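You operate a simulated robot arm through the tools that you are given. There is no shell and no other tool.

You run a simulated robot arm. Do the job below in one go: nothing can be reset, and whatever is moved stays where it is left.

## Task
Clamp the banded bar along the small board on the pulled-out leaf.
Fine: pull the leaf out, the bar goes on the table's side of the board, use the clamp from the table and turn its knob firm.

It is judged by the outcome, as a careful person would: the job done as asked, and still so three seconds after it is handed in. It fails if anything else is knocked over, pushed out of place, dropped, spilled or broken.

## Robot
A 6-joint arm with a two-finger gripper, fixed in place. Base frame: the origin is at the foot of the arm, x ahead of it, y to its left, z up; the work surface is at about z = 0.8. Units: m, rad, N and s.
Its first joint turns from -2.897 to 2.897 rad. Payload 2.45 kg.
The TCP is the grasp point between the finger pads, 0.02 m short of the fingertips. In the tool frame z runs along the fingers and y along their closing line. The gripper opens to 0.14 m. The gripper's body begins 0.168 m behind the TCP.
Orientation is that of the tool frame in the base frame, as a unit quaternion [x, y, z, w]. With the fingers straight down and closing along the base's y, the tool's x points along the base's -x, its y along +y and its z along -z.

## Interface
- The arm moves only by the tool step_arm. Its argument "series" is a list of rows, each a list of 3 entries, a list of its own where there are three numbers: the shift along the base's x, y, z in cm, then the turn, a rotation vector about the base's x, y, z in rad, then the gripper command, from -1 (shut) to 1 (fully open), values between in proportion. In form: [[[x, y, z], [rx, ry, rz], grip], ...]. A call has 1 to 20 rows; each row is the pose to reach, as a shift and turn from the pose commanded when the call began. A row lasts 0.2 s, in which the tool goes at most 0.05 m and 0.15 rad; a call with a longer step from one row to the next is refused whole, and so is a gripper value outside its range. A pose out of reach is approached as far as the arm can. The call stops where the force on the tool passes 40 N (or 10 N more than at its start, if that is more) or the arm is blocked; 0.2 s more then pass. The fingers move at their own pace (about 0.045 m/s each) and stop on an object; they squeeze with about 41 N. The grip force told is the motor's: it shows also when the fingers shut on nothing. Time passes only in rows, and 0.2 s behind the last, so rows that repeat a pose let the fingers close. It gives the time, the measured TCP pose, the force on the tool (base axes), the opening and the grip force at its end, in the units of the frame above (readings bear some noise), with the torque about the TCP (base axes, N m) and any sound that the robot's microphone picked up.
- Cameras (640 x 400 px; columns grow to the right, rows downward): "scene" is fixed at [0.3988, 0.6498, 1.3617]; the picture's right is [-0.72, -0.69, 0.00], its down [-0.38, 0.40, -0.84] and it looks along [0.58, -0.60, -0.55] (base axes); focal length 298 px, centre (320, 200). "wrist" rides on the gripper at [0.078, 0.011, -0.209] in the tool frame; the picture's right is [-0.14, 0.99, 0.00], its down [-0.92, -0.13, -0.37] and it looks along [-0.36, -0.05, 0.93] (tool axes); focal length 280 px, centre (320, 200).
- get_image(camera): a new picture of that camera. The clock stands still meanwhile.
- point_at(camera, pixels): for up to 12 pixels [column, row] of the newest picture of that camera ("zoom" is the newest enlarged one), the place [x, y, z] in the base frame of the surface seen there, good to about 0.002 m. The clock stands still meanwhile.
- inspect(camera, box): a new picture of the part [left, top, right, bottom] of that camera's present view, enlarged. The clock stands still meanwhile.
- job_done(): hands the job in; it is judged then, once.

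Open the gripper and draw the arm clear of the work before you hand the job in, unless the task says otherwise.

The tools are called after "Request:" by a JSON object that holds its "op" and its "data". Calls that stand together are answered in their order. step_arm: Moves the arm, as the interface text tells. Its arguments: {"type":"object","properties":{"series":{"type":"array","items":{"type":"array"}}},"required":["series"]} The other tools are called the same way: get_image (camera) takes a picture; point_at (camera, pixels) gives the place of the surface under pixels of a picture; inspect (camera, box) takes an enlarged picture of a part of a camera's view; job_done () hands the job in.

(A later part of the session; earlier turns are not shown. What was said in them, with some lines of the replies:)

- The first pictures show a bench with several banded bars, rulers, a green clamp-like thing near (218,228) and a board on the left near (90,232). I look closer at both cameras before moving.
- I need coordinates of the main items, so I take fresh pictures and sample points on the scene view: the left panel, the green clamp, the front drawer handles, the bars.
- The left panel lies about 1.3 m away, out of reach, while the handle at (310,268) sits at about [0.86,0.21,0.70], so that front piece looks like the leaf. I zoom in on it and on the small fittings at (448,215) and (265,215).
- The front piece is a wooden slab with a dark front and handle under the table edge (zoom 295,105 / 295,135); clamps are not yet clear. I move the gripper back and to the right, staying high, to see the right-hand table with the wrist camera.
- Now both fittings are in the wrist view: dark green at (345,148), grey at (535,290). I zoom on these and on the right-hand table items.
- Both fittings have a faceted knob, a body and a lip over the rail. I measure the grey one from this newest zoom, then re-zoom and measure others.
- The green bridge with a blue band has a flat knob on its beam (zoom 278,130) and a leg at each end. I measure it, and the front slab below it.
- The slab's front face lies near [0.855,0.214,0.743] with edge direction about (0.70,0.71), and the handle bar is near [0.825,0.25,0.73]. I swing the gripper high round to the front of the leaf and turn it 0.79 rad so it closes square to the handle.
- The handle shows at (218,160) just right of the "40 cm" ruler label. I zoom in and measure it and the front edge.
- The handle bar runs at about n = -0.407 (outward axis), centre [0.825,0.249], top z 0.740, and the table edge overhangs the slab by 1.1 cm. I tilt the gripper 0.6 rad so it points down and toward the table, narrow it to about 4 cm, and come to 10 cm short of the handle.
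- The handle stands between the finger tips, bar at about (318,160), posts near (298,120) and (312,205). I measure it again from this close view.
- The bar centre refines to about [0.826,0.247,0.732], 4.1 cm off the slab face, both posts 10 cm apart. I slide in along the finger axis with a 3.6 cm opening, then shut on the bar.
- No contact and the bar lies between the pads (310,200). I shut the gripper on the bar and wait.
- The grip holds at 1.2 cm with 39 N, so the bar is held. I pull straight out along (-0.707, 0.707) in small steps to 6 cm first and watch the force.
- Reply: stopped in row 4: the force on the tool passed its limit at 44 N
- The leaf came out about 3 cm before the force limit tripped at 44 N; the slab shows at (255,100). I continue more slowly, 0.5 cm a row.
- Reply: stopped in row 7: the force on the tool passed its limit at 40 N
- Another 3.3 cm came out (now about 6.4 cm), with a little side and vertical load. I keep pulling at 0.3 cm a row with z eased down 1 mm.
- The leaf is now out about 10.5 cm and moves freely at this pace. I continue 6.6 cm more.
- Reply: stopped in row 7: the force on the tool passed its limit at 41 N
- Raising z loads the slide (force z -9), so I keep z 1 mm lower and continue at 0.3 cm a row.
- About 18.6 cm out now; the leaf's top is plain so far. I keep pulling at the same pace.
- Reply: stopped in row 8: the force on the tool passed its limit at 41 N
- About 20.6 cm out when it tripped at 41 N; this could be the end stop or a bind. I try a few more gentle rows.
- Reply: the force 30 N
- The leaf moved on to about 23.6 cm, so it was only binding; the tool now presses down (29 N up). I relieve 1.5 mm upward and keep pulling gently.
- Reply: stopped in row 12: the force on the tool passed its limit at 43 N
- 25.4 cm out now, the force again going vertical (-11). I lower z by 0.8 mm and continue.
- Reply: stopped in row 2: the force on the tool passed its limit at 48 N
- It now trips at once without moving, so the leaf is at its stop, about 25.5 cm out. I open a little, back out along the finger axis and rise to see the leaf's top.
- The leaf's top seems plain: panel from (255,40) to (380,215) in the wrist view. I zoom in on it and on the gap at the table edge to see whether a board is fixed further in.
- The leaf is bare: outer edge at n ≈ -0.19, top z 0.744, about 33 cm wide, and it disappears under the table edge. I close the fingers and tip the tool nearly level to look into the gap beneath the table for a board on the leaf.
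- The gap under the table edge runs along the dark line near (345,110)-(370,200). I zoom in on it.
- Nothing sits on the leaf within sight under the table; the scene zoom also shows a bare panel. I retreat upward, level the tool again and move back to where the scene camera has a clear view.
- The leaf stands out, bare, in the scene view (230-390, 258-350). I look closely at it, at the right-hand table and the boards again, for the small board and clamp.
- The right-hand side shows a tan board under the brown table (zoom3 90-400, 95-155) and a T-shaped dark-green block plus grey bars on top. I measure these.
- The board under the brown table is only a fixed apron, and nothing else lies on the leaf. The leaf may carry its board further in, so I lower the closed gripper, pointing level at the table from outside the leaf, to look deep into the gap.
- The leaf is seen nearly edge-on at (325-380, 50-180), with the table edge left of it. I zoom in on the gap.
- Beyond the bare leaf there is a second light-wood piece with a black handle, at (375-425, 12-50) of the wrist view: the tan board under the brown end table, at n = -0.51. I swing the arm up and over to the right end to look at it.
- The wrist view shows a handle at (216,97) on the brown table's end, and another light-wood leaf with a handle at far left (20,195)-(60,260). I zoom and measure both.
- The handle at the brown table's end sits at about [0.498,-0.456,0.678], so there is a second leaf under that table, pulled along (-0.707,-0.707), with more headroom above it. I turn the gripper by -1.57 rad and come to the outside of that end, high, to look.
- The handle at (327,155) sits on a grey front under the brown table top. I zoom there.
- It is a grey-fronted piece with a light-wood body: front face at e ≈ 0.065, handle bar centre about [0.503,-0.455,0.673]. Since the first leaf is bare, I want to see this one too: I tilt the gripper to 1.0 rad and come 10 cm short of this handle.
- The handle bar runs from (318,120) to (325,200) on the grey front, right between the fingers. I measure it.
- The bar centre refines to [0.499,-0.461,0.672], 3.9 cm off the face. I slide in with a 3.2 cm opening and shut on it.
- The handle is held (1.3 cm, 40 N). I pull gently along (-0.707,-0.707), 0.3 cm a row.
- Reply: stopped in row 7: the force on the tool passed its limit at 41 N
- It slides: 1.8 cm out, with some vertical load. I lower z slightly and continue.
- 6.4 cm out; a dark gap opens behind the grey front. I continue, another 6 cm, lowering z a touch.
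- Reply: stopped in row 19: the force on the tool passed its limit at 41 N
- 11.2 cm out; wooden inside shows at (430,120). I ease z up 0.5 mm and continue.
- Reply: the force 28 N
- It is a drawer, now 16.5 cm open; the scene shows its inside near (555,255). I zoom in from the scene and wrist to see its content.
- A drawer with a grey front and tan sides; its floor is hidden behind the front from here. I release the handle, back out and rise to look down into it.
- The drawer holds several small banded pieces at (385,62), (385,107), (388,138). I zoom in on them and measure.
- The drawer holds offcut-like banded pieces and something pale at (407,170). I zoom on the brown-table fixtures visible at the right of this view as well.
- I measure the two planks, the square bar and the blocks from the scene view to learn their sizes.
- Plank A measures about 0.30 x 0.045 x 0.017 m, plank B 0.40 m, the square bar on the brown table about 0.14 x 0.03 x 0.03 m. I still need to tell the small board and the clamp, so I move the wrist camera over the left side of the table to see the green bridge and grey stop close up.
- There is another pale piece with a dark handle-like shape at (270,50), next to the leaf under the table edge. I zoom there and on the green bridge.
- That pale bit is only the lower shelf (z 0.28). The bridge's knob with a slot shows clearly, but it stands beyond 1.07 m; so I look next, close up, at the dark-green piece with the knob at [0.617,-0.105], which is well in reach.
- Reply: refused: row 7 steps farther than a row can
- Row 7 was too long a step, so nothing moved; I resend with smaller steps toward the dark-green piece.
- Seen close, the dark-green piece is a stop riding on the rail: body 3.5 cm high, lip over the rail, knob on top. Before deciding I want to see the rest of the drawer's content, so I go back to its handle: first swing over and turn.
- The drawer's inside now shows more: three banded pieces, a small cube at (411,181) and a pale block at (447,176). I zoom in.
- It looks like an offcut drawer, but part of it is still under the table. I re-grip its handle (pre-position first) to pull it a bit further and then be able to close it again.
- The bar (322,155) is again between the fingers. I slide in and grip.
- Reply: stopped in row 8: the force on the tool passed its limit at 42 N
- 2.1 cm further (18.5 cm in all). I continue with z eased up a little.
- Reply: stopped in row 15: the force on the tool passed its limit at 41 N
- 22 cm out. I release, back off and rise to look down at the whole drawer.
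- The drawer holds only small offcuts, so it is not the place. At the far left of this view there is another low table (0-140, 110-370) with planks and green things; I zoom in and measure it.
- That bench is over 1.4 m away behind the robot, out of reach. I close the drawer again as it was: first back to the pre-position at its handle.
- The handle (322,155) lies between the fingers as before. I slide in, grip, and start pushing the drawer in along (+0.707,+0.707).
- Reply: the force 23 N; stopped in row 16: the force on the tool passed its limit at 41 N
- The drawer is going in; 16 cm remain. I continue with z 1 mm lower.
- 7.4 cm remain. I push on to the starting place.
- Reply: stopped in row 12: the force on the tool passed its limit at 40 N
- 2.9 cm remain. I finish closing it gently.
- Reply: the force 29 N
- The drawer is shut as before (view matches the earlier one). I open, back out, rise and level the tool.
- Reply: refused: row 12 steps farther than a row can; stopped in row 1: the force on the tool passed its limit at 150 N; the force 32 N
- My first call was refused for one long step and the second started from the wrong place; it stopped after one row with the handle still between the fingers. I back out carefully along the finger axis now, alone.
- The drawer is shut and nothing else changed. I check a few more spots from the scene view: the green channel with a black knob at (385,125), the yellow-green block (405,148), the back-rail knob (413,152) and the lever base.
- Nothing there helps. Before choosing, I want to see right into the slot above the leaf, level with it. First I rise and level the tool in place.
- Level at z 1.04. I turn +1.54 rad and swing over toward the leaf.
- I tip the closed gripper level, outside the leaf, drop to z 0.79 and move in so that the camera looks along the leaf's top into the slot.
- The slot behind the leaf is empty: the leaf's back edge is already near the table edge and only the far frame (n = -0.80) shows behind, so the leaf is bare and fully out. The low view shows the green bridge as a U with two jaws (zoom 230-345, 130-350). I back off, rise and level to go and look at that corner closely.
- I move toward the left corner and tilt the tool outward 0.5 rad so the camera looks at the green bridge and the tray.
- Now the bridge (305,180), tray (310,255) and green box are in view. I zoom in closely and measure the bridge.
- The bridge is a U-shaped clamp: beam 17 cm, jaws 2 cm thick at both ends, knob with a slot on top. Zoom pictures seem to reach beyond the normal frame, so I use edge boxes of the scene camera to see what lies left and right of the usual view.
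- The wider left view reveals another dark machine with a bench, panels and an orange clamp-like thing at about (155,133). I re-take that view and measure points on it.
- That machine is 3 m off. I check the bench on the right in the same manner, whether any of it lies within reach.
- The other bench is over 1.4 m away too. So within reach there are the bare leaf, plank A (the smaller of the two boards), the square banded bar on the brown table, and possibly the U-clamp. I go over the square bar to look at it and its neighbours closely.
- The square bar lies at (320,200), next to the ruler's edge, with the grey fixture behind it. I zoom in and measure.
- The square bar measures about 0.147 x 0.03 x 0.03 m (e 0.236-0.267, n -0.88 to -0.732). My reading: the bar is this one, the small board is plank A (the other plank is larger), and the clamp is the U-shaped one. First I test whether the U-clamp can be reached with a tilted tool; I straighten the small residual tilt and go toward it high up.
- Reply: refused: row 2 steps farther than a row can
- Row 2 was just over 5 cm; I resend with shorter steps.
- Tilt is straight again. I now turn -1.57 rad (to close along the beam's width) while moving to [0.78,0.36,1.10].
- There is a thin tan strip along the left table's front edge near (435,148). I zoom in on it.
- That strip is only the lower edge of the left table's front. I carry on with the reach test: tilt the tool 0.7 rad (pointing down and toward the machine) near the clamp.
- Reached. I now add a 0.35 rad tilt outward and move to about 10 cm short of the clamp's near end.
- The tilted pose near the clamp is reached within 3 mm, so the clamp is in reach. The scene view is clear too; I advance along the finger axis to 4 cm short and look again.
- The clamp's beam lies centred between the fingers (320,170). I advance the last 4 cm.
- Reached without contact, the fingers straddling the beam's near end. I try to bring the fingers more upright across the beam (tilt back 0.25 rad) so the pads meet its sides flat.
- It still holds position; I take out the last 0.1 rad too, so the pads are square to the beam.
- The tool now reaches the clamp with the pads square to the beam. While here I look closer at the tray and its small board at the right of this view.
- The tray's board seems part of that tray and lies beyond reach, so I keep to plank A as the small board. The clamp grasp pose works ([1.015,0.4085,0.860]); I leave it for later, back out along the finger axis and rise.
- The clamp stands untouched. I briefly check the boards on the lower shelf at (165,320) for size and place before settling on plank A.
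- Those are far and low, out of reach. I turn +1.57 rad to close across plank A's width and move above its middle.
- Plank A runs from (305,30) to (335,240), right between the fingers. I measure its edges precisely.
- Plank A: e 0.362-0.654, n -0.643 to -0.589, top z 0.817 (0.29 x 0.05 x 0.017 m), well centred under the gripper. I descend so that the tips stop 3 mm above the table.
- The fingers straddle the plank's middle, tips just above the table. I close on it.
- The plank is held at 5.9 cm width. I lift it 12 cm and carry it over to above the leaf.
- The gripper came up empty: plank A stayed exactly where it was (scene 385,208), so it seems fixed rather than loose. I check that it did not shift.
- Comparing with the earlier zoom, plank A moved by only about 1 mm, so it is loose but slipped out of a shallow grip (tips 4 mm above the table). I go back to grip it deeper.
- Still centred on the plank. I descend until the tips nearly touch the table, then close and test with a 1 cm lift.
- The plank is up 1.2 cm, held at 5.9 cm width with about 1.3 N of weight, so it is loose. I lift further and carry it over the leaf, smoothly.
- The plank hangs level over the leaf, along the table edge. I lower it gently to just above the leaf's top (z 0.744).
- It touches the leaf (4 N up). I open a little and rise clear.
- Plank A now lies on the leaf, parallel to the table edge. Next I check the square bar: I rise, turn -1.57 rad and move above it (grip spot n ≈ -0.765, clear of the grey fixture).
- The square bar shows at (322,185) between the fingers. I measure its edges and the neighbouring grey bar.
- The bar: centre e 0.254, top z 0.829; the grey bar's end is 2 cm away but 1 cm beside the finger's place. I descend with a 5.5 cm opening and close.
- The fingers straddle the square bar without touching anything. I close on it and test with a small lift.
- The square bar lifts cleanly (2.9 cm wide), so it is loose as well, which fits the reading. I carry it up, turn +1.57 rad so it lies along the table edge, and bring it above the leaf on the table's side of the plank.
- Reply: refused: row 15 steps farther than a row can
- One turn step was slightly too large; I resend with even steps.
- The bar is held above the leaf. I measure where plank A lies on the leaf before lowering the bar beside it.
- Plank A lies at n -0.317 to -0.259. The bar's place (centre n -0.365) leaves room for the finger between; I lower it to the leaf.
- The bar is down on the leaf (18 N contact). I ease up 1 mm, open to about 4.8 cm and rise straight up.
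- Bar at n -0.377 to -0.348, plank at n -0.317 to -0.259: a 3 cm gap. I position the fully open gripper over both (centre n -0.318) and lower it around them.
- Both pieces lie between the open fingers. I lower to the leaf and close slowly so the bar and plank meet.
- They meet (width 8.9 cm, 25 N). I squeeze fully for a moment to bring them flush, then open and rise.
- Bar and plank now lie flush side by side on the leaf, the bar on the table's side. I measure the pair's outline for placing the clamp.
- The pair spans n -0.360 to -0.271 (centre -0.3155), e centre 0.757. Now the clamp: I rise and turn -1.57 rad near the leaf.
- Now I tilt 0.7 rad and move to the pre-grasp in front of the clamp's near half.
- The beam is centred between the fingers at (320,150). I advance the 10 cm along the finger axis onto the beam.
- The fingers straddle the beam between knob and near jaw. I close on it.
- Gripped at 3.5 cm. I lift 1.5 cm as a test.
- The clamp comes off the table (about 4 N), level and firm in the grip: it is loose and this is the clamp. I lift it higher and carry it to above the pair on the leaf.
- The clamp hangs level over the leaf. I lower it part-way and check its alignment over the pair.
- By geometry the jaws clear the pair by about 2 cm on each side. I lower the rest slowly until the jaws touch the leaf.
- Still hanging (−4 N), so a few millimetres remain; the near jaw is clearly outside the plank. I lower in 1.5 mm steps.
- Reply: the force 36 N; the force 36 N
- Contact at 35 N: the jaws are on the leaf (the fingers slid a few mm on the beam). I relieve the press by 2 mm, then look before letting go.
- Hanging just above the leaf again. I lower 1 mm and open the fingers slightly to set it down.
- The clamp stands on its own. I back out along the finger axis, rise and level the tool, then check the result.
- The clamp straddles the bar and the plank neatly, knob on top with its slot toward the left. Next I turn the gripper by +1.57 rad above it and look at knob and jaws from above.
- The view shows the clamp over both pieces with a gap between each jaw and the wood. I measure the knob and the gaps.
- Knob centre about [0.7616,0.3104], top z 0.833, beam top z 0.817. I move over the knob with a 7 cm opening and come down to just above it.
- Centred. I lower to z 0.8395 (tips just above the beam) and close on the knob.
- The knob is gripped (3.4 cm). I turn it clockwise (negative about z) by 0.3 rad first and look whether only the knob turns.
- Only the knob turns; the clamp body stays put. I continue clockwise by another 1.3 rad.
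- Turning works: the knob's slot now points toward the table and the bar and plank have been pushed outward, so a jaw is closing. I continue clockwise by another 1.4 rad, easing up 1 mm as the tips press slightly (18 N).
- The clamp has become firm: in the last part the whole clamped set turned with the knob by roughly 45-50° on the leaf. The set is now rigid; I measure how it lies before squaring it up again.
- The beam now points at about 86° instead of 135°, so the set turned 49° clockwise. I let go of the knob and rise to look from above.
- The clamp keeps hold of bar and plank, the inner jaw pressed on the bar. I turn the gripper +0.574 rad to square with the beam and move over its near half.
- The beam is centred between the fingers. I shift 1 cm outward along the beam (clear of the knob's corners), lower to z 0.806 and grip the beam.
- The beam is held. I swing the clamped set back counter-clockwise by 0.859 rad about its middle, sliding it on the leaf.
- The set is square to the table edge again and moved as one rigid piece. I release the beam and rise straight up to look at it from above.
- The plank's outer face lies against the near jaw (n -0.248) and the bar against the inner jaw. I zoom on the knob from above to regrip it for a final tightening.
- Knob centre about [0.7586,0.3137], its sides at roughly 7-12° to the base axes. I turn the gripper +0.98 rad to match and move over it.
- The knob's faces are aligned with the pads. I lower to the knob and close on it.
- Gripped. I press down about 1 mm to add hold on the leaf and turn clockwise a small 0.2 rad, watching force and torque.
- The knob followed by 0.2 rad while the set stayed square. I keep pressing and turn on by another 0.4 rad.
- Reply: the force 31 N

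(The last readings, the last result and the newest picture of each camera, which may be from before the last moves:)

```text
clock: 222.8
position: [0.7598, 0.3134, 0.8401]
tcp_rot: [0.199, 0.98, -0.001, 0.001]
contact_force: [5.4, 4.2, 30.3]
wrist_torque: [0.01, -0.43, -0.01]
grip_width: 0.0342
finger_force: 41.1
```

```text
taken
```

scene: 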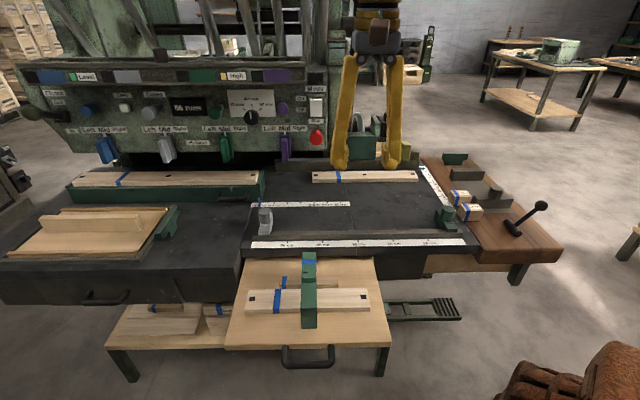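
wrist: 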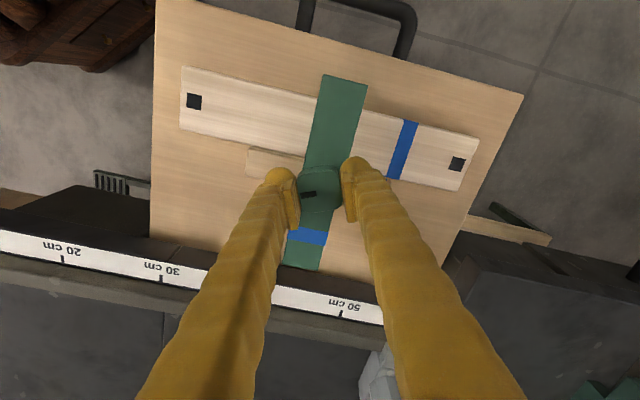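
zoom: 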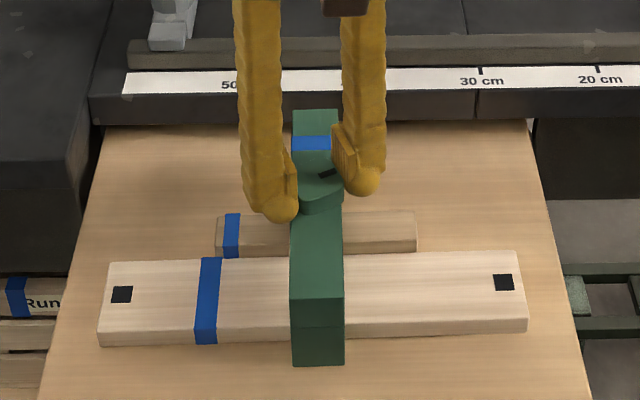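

The set stays square under 30 N press and the knob keeps turning. I go on clockwise by 1.2 rad more to find its firm end.

Request:
{"op": "step_arm", "data": {"series": [[[0, 0, 0.03], [0, 0, -0.08], -1], [[0, 0, 0.03], [0, 0, -0.16], -1], [[0, 0, 0.03], [0, 0, -0.24], -1], [[0, 0, 0.03], [0, 0, -0.32], -1], [[0, 0, 0.03], [0, 0, -0.4], -1], [[0, 0, 0.03], [0, 0, -0.48], -1], [[0, 0, 0.03], [0, 0, -0.56], -1], [[0, 0, 0.03], [0, 0, -0.64], -1], [[0, 0, 0.03], [0, 0, -0.72], -1], [[0, 0, 0.03], [0, 0, -0.8], -1]]}}

Request:
{"op": "inspect", "data": {"camera": "scene", "box": [215, 220, 405, 340]}}

Request:
{"op": "get_image", "data": {"camera": "wrist"}}

```text
clock: 225.0
position: [0.7573, 0.3122, 0.8384]
tcp_rot: [0.566, 0.824, -0.002, 0.0]
contact_force: [0.3, 0.6, -2.6]
wrist_torque: [-0.06, 0.0, 0.0]
grip_width: 0.0337
finger_force: 40.7
```

```text
3.33 times, centred on (310, 280) of scene
```

zoom: 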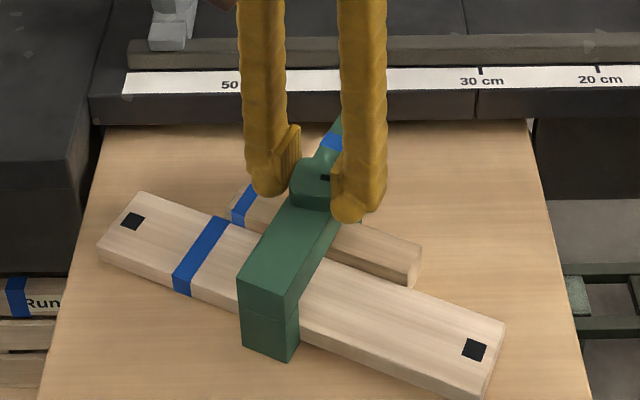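

```text
taken
```

wrist: 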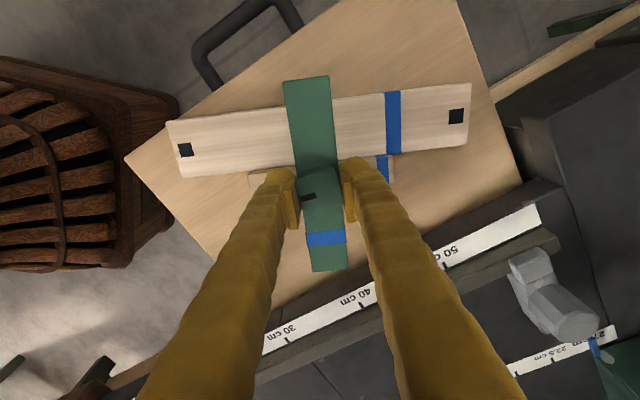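

With the press gone the whole set turned again by about 25°; the knob's slot is now half a turn (180°) from where it started, so the knob has reached its firm end. I release the knob, rise and measure the set's angle.

Request:
{"op": "step_arm", "data": {"series": [[[0, 0, 0], [0, 0, 0], -0.3], [[0, 0, 0], [0, 0, 0], 0], [[0, 0, 0], [0, 0, 0], 0], [[0, 0, 3], [0, 0, 0], 0], [[0, 0, 7.5], [0, 0, 0], 0], [[0, 0, 12], [0, 0, 0], 0.5], [[0, 0, 16], [0, 0, 0], 1]]}}

Request:
{"op": "get_image", "data": {"camera": "wrist"}}

Request:
{"op": "inspect", "data": {"camera": "scene", "box": [215, 220, 405, 340]}}

Request:
{"op": "point_at", "data": {"camera": "zoom", "pixels": [[245, 285], [290, 295], [340, 130], [265, 260], [300, 215], [318, 172], [110, 260], [480, 395], [275, 350], [410, 270]]}}

```text
clock: 226.6
position: [0.759, 0.3136, 1.0002]
tcp_rot: [0.565, 0.825, -0.001, 0.0]
contact_force: [0.3, -0.1, 0.1]
wrist_torque: [0.01, 0.02, 0.0]
grip_width: 0.1208
finger_force: 0.0
```

```text
taken
```

wrist: 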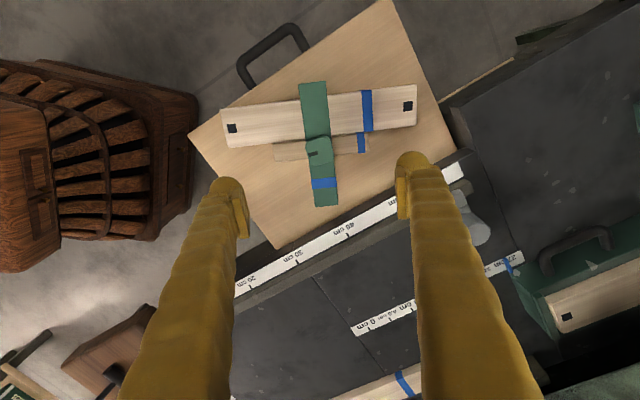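

```text
3.33 times, centred on (310, 280) of scene
```

zoom: 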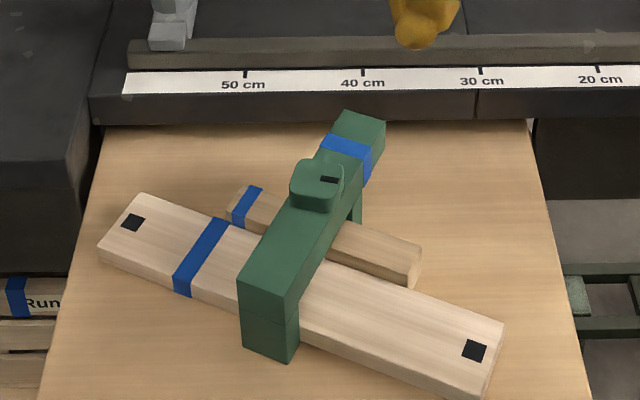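

```text
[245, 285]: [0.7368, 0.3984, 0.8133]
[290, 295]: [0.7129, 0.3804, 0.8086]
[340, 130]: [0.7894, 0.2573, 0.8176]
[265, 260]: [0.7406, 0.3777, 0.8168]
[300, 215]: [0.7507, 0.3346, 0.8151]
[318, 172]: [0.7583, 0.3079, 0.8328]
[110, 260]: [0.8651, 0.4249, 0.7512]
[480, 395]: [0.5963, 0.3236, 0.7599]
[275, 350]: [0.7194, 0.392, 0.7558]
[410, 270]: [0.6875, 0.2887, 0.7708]
```

I measure the beam's direction precisely from the wrist view.

Request:
{"op": "inspect", "data": {"camera": "wrist", "box": [230, 60, 410, 220]}}

Request:
{"op": "point_at", "data": {"camera": "wrist", "pixels": [[301, 86], [326, 83], [316, 205], [336, 203], [313, 105], [326, 190], [318, 145], [228, 128], [410, 105]]}}

```text
2.50 times, centred on (320, 140) of wrist
```

zoom: 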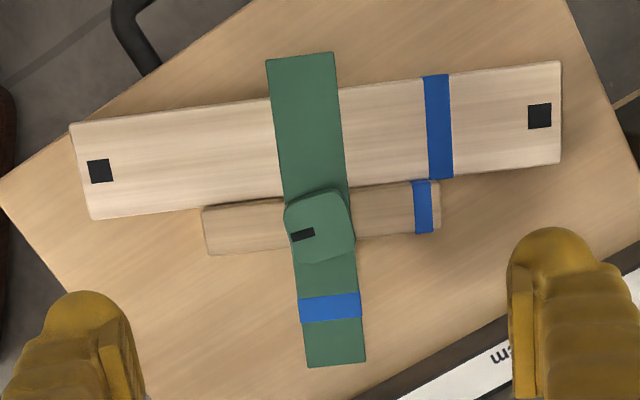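

```text
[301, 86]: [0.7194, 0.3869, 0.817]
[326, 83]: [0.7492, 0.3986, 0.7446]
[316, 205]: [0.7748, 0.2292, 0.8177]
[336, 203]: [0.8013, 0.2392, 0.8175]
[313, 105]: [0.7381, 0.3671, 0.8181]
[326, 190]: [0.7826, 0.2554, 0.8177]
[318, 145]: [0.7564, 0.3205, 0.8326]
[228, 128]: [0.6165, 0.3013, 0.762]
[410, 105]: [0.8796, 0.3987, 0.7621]
```

The beam points at 111.7° (23° off square). I move over its near half, lower and grip the beam.

Request:
{"op": "step_arm", "data": {"series": [[[-1.1, 2.5, 0], [0, 0, 0.01], 0.3], [[-2.23, 5.06, -2], [0, 0, 0.01], 0], [[-2.23, 5.06, -6.5], [0, 0, 0.01], 0], [[-2.23, 5.06, -11], [0, 0, 0.01], 0], [[-2.23, 5.06, -15], [0, 0, 0.01], 0], [[-2.23, 5.06, -18], [0, 0, 0.01], 0], [[-2.23, 5.06, -19.2], [0, 0, 0.01], 0], [[-2.23, 5.06, -19.2], [0, 0, 0.01], -0.4], [[-2.23, 5.06, -19.2], [0, 0, 0.01], -1], [[-2.23, 5.06, -19.2], [0, 0, 0.01], -1], [[-2.23, 5.06, -19.2], [0, 0, 0.01], -1]]}}

Request:
{"op": "get_image", "data": {"camera": "wrist"}}

Request:
{"op": "inspect", "data": {"camera": "scene", "box": [215, 220, 405, 340]}}

```text
clock: 229.0
position: [0.735, 0.3635, 0.8069]
tcp_rot: [0.562, 0.827, 0.0, 0.001]
contact_force: [2.0, 2.3, -0.1]
wrist_torque: [0.06, -0.03, 0.11]
grip_width: 0.0349
finger_force: 40.3
```

```text
taken
```

wrist: 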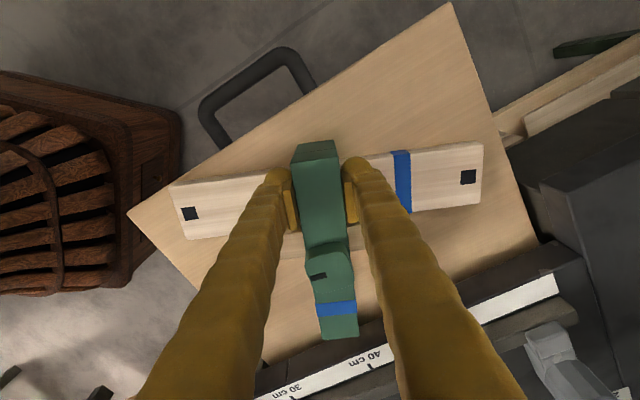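

```text
3.33 times, centred on (310, 280) of scene
```

zoom: 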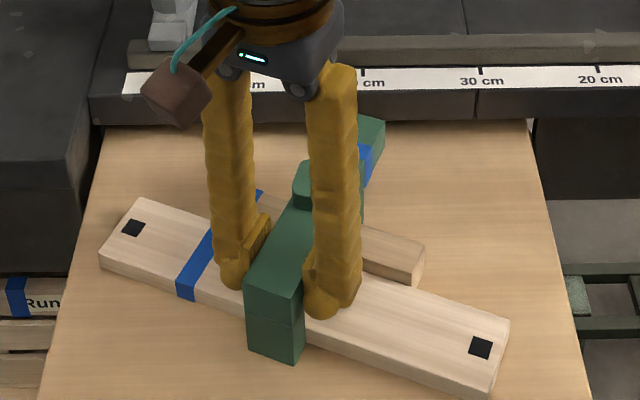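

The beam is gripped. As a firmness test I lift the set 6 mm and see whether bar and plank come along.

Request:
{"op": "step_arm", "data": {"series": [[[0, 0, 0.3], [0, 0, 0], -1], [[0, 0, 0.6], [0, 0, 0], -1], [[0, 0, 0.6], [0, 0, 0], -1]]}}

Request:
{"op": "inspect", "data": {"camera": "scene", "box": [215, 220, 405, 340]}}

Request:
{"op": "get_image", "data": {"camera": "wrist"}}

```text
clock: 229.8
position: [0.7359, 0.3627, 0.8129]
tcp_rot: [0.561, 0.828, -0.001, 0.0]
contact_force: [0.4, 0.2, -6.7]
wrist_torque: [0.29, 0.11, 0.01]
grip_width: 0.0349
finger_force: 41.0
```

```text
3.33 times, centred on (310, 280) of scene
```

zoom: 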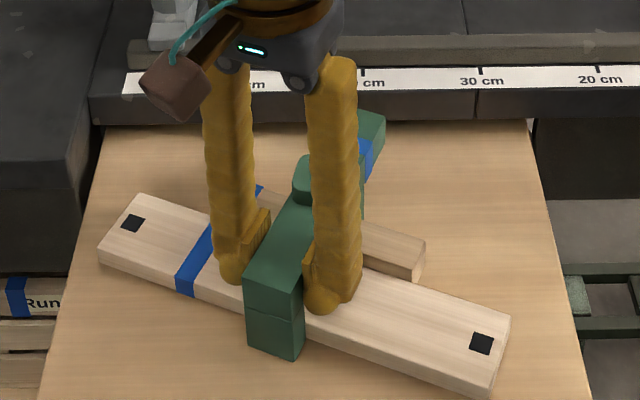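

```text
taken
```

wrist: 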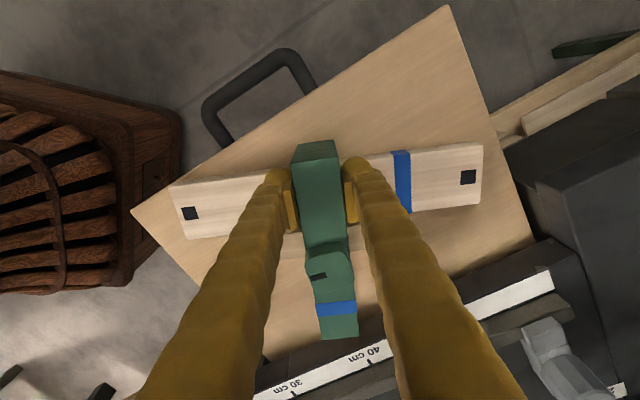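

The tool carries 6.7 N, the weight of clamp, plank and bar together: the set hangs firmly clamped. I rotate it back by 0.407 rad in the air and set it down square.

Request:
{"op": "step_arm", "data": {"series": [[[-0.68, -0.32, 0], [0, 0, 0.136], -1], [[-1.3, -0.73, 0], [0, 0, 0.271], -1], [[-1.86, -1.22, 0], [0, 0, 0.407], -1], [[-1.86, -1.22, 0], [0, 0, 0.407], -1], [[-1.86, -1.22, -0.3], [0, 0, 0.407], -1], [[-1.86, -1.22, -0.55], [0, 0, 0.407], -1]]}}

Request:
{"op": "inspect", "data": {"camera": "scene", "box": [215, 220, 405, 340]}}

Request:
{"op": "get_image", "data": {"camera": "wrist"}}

```text
clock: 231.2
position: [0.7169, 0.3519, 0.8072]
tcp_rot: [0.382, 0.924, -0.001, 0.001]
contact_force: [-0.6, -0.4, -6.0]
wrist_torque: [0.18, 0.2, -0.01]
grip_width: 0.0349
finger_force: 40.6
```

```text
3.33 times, centred on (310, 280) of scene
```

zoom: 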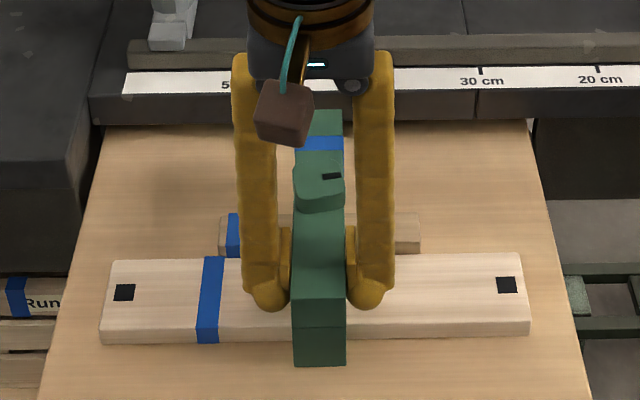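

```text
taken
```

wrist: 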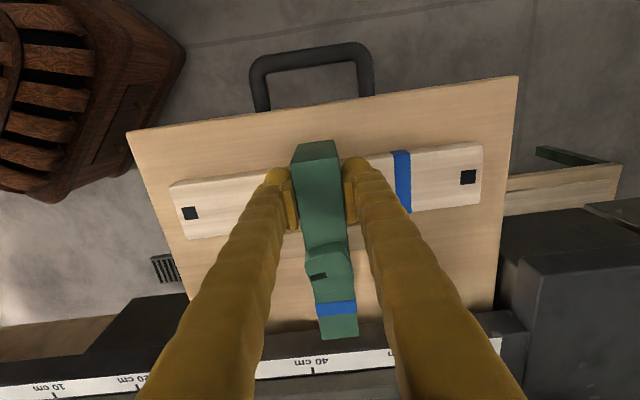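

Square again, still hanging by a hair (-6 N). I lower 1 mm more and release, then rise.

Request:
{"op": "step_arm", "data": {"series": [[[0, 0, -0.08], [0, 0, 0], -1], [[0, 0, -0.12], [0, 0, 0], -1], [[0, 0, -0.12], [0, 0, 0], -0.6], [[0, 0, -0.12], [0, 0, 0], -0.2], [[0, 0, -0.12], [0, 0, 0], 0], [[0, 0, 2], [0, 0, 0], 0], [[0, 0, 6], [0, 0, 0], 0], [[0, 0, 10.5], [0, 0, 0], 0.5], [[0, 0, 15], [0, 0, 0], 1], [[0, 0, 18], [0, 0, 0], 1]]}}

Request:
{"op": "get_image", "data": {"camera": "wrist"}}

Request:
{"op": "inspect", "data": {"camera": "scene", "box": [215, 220, 405, 340]}}

Request:
{"op": "inspect", "data": {"camera": "wrist", "box": [230, 100, 430, 260]}}

```text
clock: 233.4
position: [0.7191, 0.3512, 0.9891]
tcp_rot: [0.382, 0.924, -0.001, 0.0]
contact_force: [0.0, 0.1, 0.9]
wrist_torque: [0.02, 0.0, 0.03]
grip_width: 0.1391
finger_force: 0.7
```

```text
taken
```

wrist: 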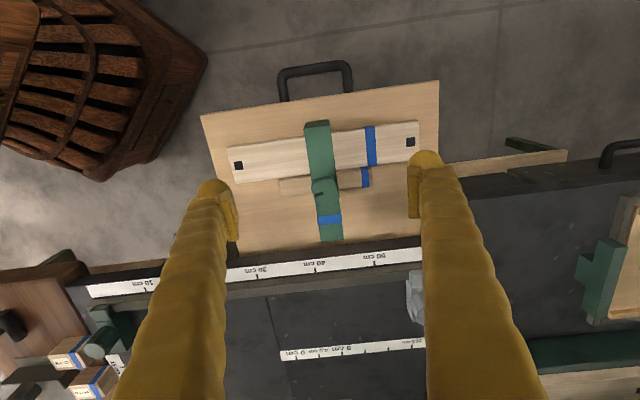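

```text
3.33 times, centred on (310, 280) of scene
```

zoom: 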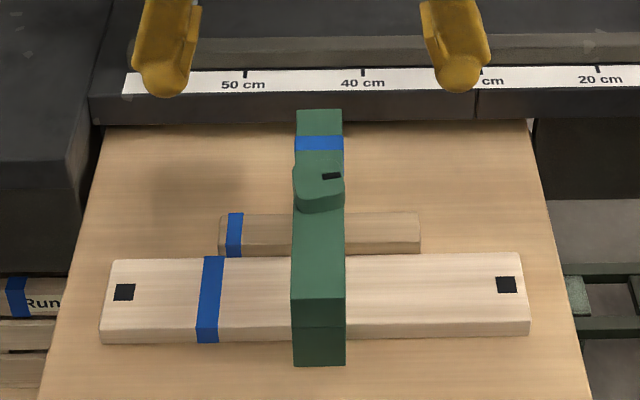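

```text
2.50 times, centred on (330, 180) of wrist
```

zoom: 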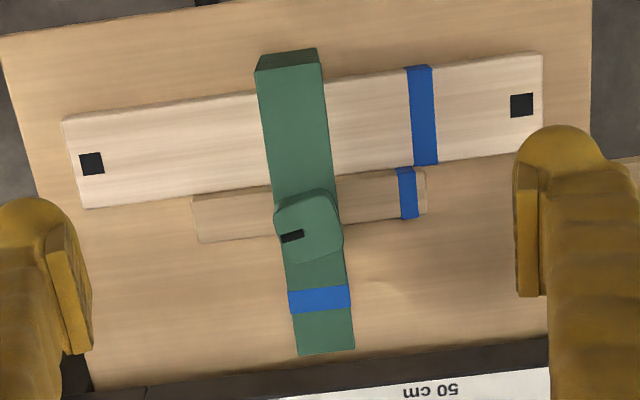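

The set lies square with the bar on the table's side of the plank, the knob turned by about half a turn. I give the knob one more tightening with proper down-pressure; first I locate its centre.

Request:
{"op": "point_at", "data": {"camera": "zoom", "pixels": [[308, 227], [280, 222], [338, 225], [310, 200], [315, 255], [345, 345], [300, 345], [262, 70], [315, 65]]}}

```text
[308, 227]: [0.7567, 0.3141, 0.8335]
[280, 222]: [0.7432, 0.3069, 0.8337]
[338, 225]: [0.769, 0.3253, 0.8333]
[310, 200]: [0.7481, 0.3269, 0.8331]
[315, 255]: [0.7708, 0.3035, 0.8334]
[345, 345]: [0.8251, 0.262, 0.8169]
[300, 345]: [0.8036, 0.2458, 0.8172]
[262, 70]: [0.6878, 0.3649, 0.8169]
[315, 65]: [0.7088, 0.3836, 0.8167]
```

Knob centre [0.7565,0.3145]. I move over it with the present yaw and lower to the knob.

Request:
{"op": "step_arm", "data": {"series": [[[2, -1.9, 0], [0, 0, 0], 0.3], [[3.88, -3.76, 0], [0, 0, 0], 0], [[3.88, -3.76, -4], [0, 0, 0], 0], [[3.88, -3.76, -8], [0, 0, 0], 0], [[3.88, -3.76, -12], [0, 0, 0], 0], [[3.88, -3.76, -14], [0, 0, 0], 0]]}}

Request:
{"op": "inspect", "data": {"camera": "wrist", "box": [230, 100, 410, 250]}}

```text
clock: 234.8
position: [0.7572, 0.3158, 0.8481]
tcp_rot: [0.383, 0.924, 0.0, 0.001]
contact_force: [0.3, 0.4, 0.1]
wrist_torque: [-0.01, 0.0, 0.01]
grip_width: 0.0699
finger_force: 0.0
```

```text
2.67 times, centred on (320, 175) of wrist
```

zoom: 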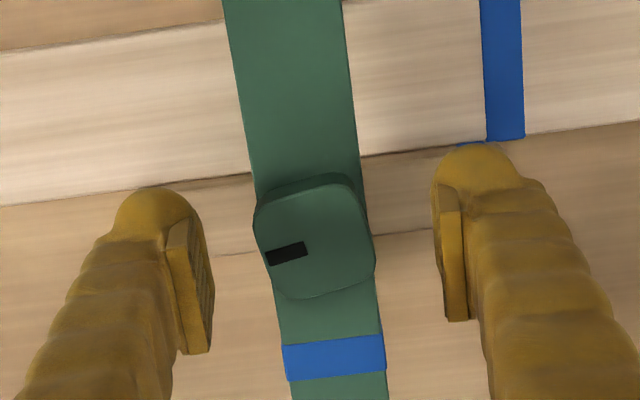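

The knob sits between the pads, about 10° off. I lower the last 7 mm and close on it.

Request:
{"op": "step_arm", "data": {"series": [[[0, 0, -0.4], [0, 0, 0], 0], [[0, 0, -0.68], [0, 0, 0], 0], [[0, 0, -0.68], [0, 0, 0], -0.4], [[0, 0, -0.68], [0, 0, 0], -1], [[0, 0, -0.68], [0, 0, 0], -1], [[0, 0, -0.68], [0, 0, 0], -1]]}}

Request:
{"op": "step_arm", "data": {"series": [[[0, 0, -0.15], [0, 0, 0], -1], [[0, 0, -0.25], [0, 0, -0.04], -1], [[0, 0, -0.25], [0, 0, -0.08], -1], [[0, 0, -0.25], [0, 0, -0.12], -1], [[0, 0, -0.25], [0, 0, -0.16], -1], [[0, 0, -0.25], [0, 0, -0.2], -1]]}}

Request:
{"op": "inspect", "data": {"camera": "wrist", "box": [230, 100, 410, 250]}}

Request:
{"op": "inspect", "data": {"camera": "scene", "box": [215, 220, 405, 340]}}

```text
clock: 236.2
position: [0.7572, 0.3134, 0.8411]
tcp_rot: [0.383, 0.924, -0.001, 0.001]
contact_force: [-0.7, -2.5, 0.2]
wrist_torque: [-0.17, 0.02, -0.02]
grip_width: 0.0337
finger_force: 39.0
```

```text
clock: 237.6
position: [0.7555, 0.3144, 0.8392]
tcp_rot: [0.474, 0.881, -0.001, 0.002]
contact_force: [3.6, 2.0, 16.9]
wrist_torque: [0.11, -0.06, 0.55]
grip_width: 0.0342
finger_force: 41.0
```

```text
2.67 times, centred on (320, 175) of wrist
```

zoom: 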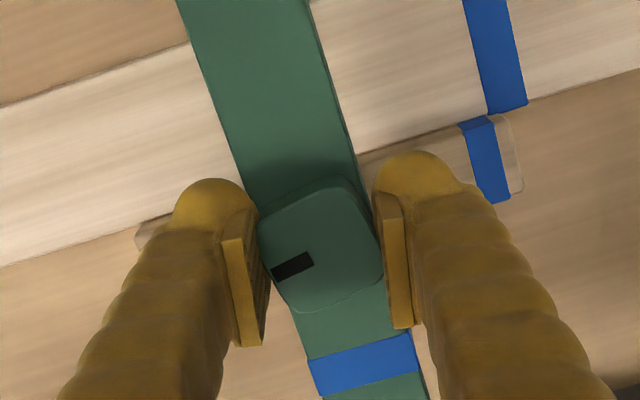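

```text
3.33 times, centred on (310, 280) of scene
```

zoom: 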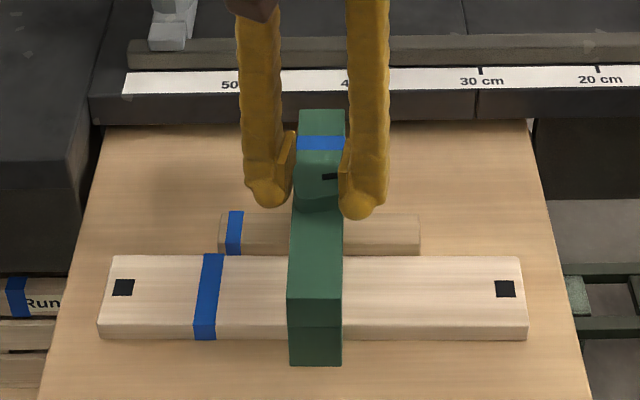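

The tool now feels 0.55 N·m of resistance and the knob no longer turns relative to the beam: it is firm at its end. I turn back to neutral without pressing, open and rise.

Request:
{"op": "step_arm", "data": {"series": [[[0, 0, 0.1], [0, 0, 0.05], -0.9], [[0, 0, 0.2], [0, 0, 0.05], -0.5], [[0, 0, 0.2], [0, 0, 0.05], 0], [[0, 0, 0.2], [0, 0, 0.05], 0.2], [[0, 0, 3], [0, 0, 0.05], 0.2], [[0, 0, 7.5], [0, 0, 0.05], 0.2], [[0, 0, 12], [0, 0, 0.05], 0.5], [[0, 0, 16], [0, 0, 0.05], 1]]}}

Request:
{"op": "get_image", "data": {"camera": "wrist"}}

Request:
{"op": "inspect", "data": {"camera": "wrist", "box": [230, 80, 430, 240]}}

Request:
{"op": "inspect", "data": {"camera": "scene", "box": [215, 220, 405, 340]}}

```text
clock: 239.4
position: [0.7554, 0.3153, 0.9971]
tcp_rot: [0.451, 0.892, -0.002, 0.001]
contact_force: [-0.1, 0.2, -0.4]
wrist_torque: [-0.02, 0.01, 0.02]
grip_width: 0.1352
finger_force: 0.0
```

```text
taken
```

wrist: 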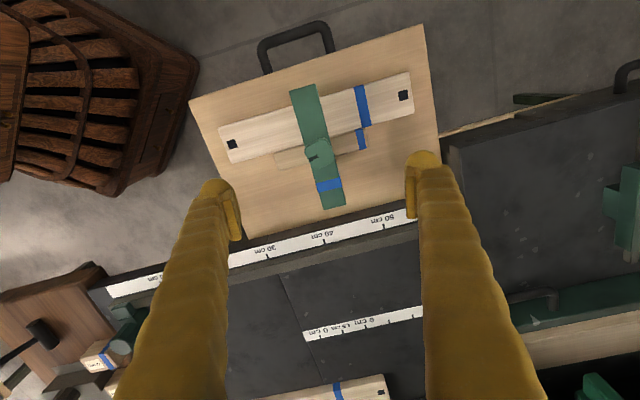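

```text
2.50 times, centred on (330, 160) of wrist
```

zoom: 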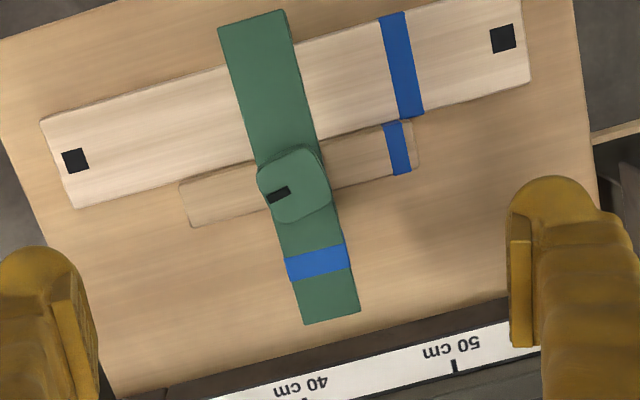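

```text
3.33 times, centred on (310, 280) of scene
```

zoom: 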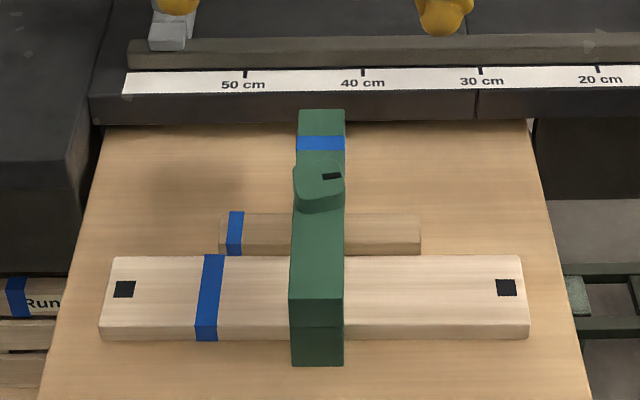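

The bar is clamped along the plank, square on the leaf, knob firm. I now withdraw high to the right end, turning back, to check that the drawer and the rest are as they were.

Request:
{"op": "step_arm", "data": {"series": [[[-1, -1.5, 3.5], [0, 0, 0.12], 1], [[-2.5, -4, 7], [0, 0, 0.24], 1], [[-4.5, -8, 9], [0, 0, 0.36], 1], [[-6.5, -12.3, 9], [0, 0, 0.48], 1], [[-8.7, -16.6, 9], [0, 0, 0.6], 1], [[-11, -20.8, 9], [0, 0, 0.72], 1], [[-13.3, -25, 9], [0, 0, 0.84], 1], [[-15.6, -29.2, 9], [0, 0, 0.96], 1], [[-17.9, -33.4, 9], [0, 0, 1.08], 1], [[-20.2, -37.6, 9], [0, 0, 1.2], 1], [[-22.5, -41.8, 9], [0, 0, 1.32], 1], [[-25, -45.6, 9], [0, 0, 1.44], 1], [[-28, -49.4, 9], [0, 0, 1.56], 1], [[-31, -53, 9], [0, 0, 1.68], 1], [[-33.5, -56.5, 9], [0, 0, 1.72], 1]]}}

Request:
{"op": "get_image", "data": {"camera": "wrist"}}

Request:
{"op": "get_image", "data": {"camera": "scene"}}

```text
clock: 242.6
position: [0.4255, -0.2508, 1.0893]
tcp_rot: [-0.384, 0.924, 0.001, 0.001]
contact_force: [-0.2, -0.3, -0.6]
wrist_torque: [0.01, 0.02, -0.02]
grip_width: 0.1403
finger_force: 0.1
```

```text
taken
```

wrist: 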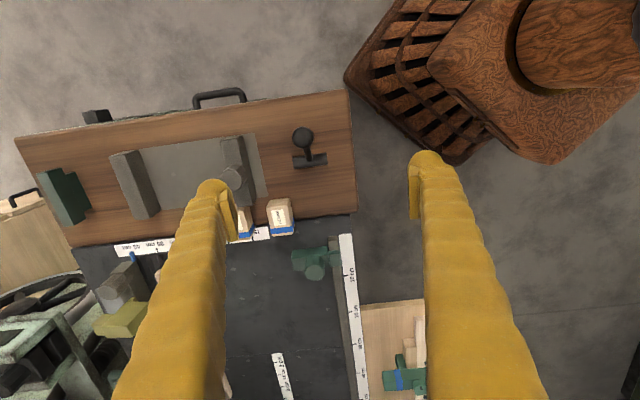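

```text
taken
```

scene: 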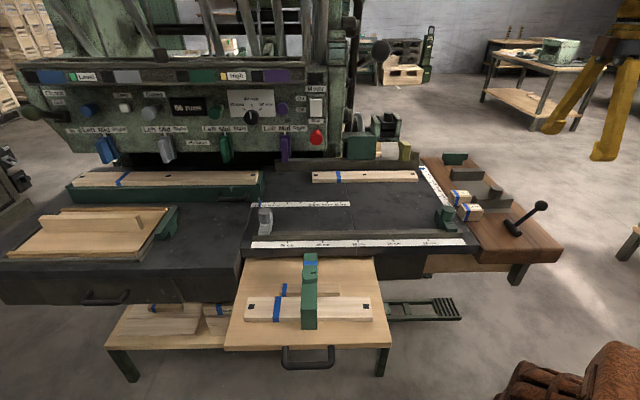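

All looks in order in the scene view. I measure the drawer handle, the leaf's outer edge and the clamped pieces once more.

Request:
{"op": "point_at", "data": {"camera": "wrist", "pixels": [[220, 93], [240, 94], [200, 98], [232, 175], [315, 268], [282, 215], [65, 195], [303, 137]]}}

Request:
{"op": "inspect", "data": {"camera": "scene", "box": [215, 230, 405, 350]}}

Request:
{"op": "point_at", "data": {"camera": "zoom", "pixels": [[300, 370], [120, 300], [515, 300], [320, 290], [400, 185], [240, 185], [318, 330], [300, 90]]}}

Request:
{"op": "inspect", "data": {"camera": "scene", "box": [400, 140, 600, 300]}}

```text
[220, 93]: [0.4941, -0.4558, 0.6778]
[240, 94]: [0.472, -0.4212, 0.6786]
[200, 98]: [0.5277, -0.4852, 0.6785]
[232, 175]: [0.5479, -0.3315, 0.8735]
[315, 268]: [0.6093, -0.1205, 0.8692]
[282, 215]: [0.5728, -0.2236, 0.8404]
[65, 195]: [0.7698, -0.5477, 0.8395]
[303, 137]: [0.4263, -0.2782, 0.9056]
```

```text
3.33 times, centred on (310, 290) of scene
```

zoom: 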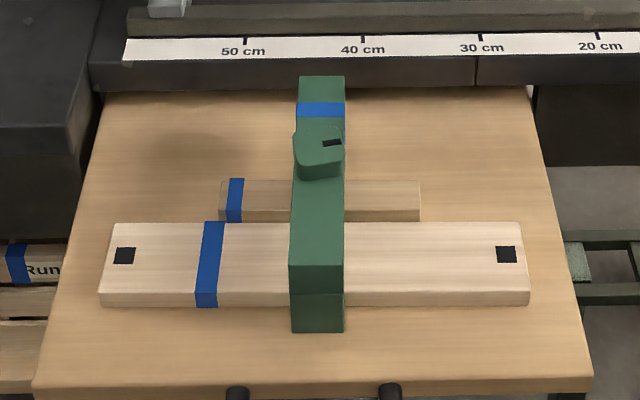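

```text
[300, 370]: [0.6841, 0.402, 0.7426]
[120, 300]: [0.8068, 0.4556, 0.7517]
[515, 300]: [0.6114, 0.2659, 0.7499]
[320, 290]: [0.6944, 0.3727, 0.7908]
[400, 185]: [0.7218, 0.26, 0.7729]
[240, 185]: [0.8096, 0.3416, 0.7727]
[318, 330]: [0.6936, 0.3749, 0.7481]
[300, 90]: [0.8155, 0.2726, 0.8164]
```

```text
2.50 times, centred on (500, 220) of scene
```

zoom: 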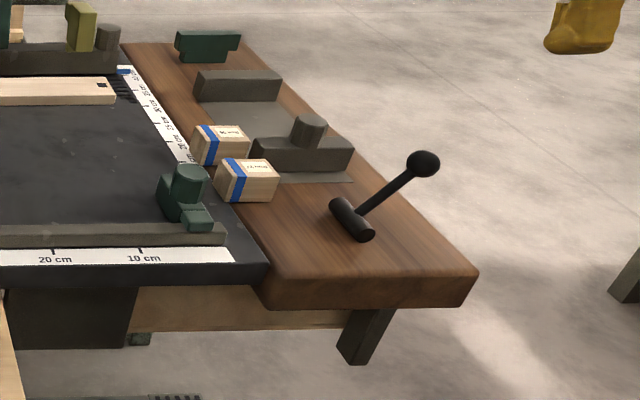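

The drawer handle is back within 2 mm of its first place, the leaf is fully out, and the bar is clamped along the plank on the table's side with the knob firm. The gripper is open and well clear, so I hand the job in.

Request:
{"op": "job_done", "data": {}}

```text
The job is handed in.
```

I pulled the leaf all the way out and clamped the banded bar along the small board on it, with the bar on the table's side. I turned the clamp's knob until it would go no further. I then lifted the whole set 6 mm by the clamp, and the bar and board came up with it. I have handed the job in; no result came back.

Some of this rests on my own reading of the task:

- **Which pieces I used:** the leaf was bare when it came out, so I had to choose the board. I took the shorter of the two planks on the table as "the small board". The square stick on the brown side table became "the banded bar". The green U-shaped clamp from the left end of the table was the clamp. The plank and some other wooden pieces also have blue bands, so "banded" alone did not settle it.
- **The drawer:** while looking for the board I opened the drawer under the brown side table, then closed it again. Once, through my mistake in sending moves, the gripper pushed hard on its handle (about 150 N) before stopping. The handle now sits within about 2 mm of where it started, and I saw no damage.
- **Squaring up:** tightening the knob swung the clamped set round on the leaf twice. I turned it back parallel to the table edge both times.

As far as I could see, everything else is where it was. The gripper is open and the arm is clear.
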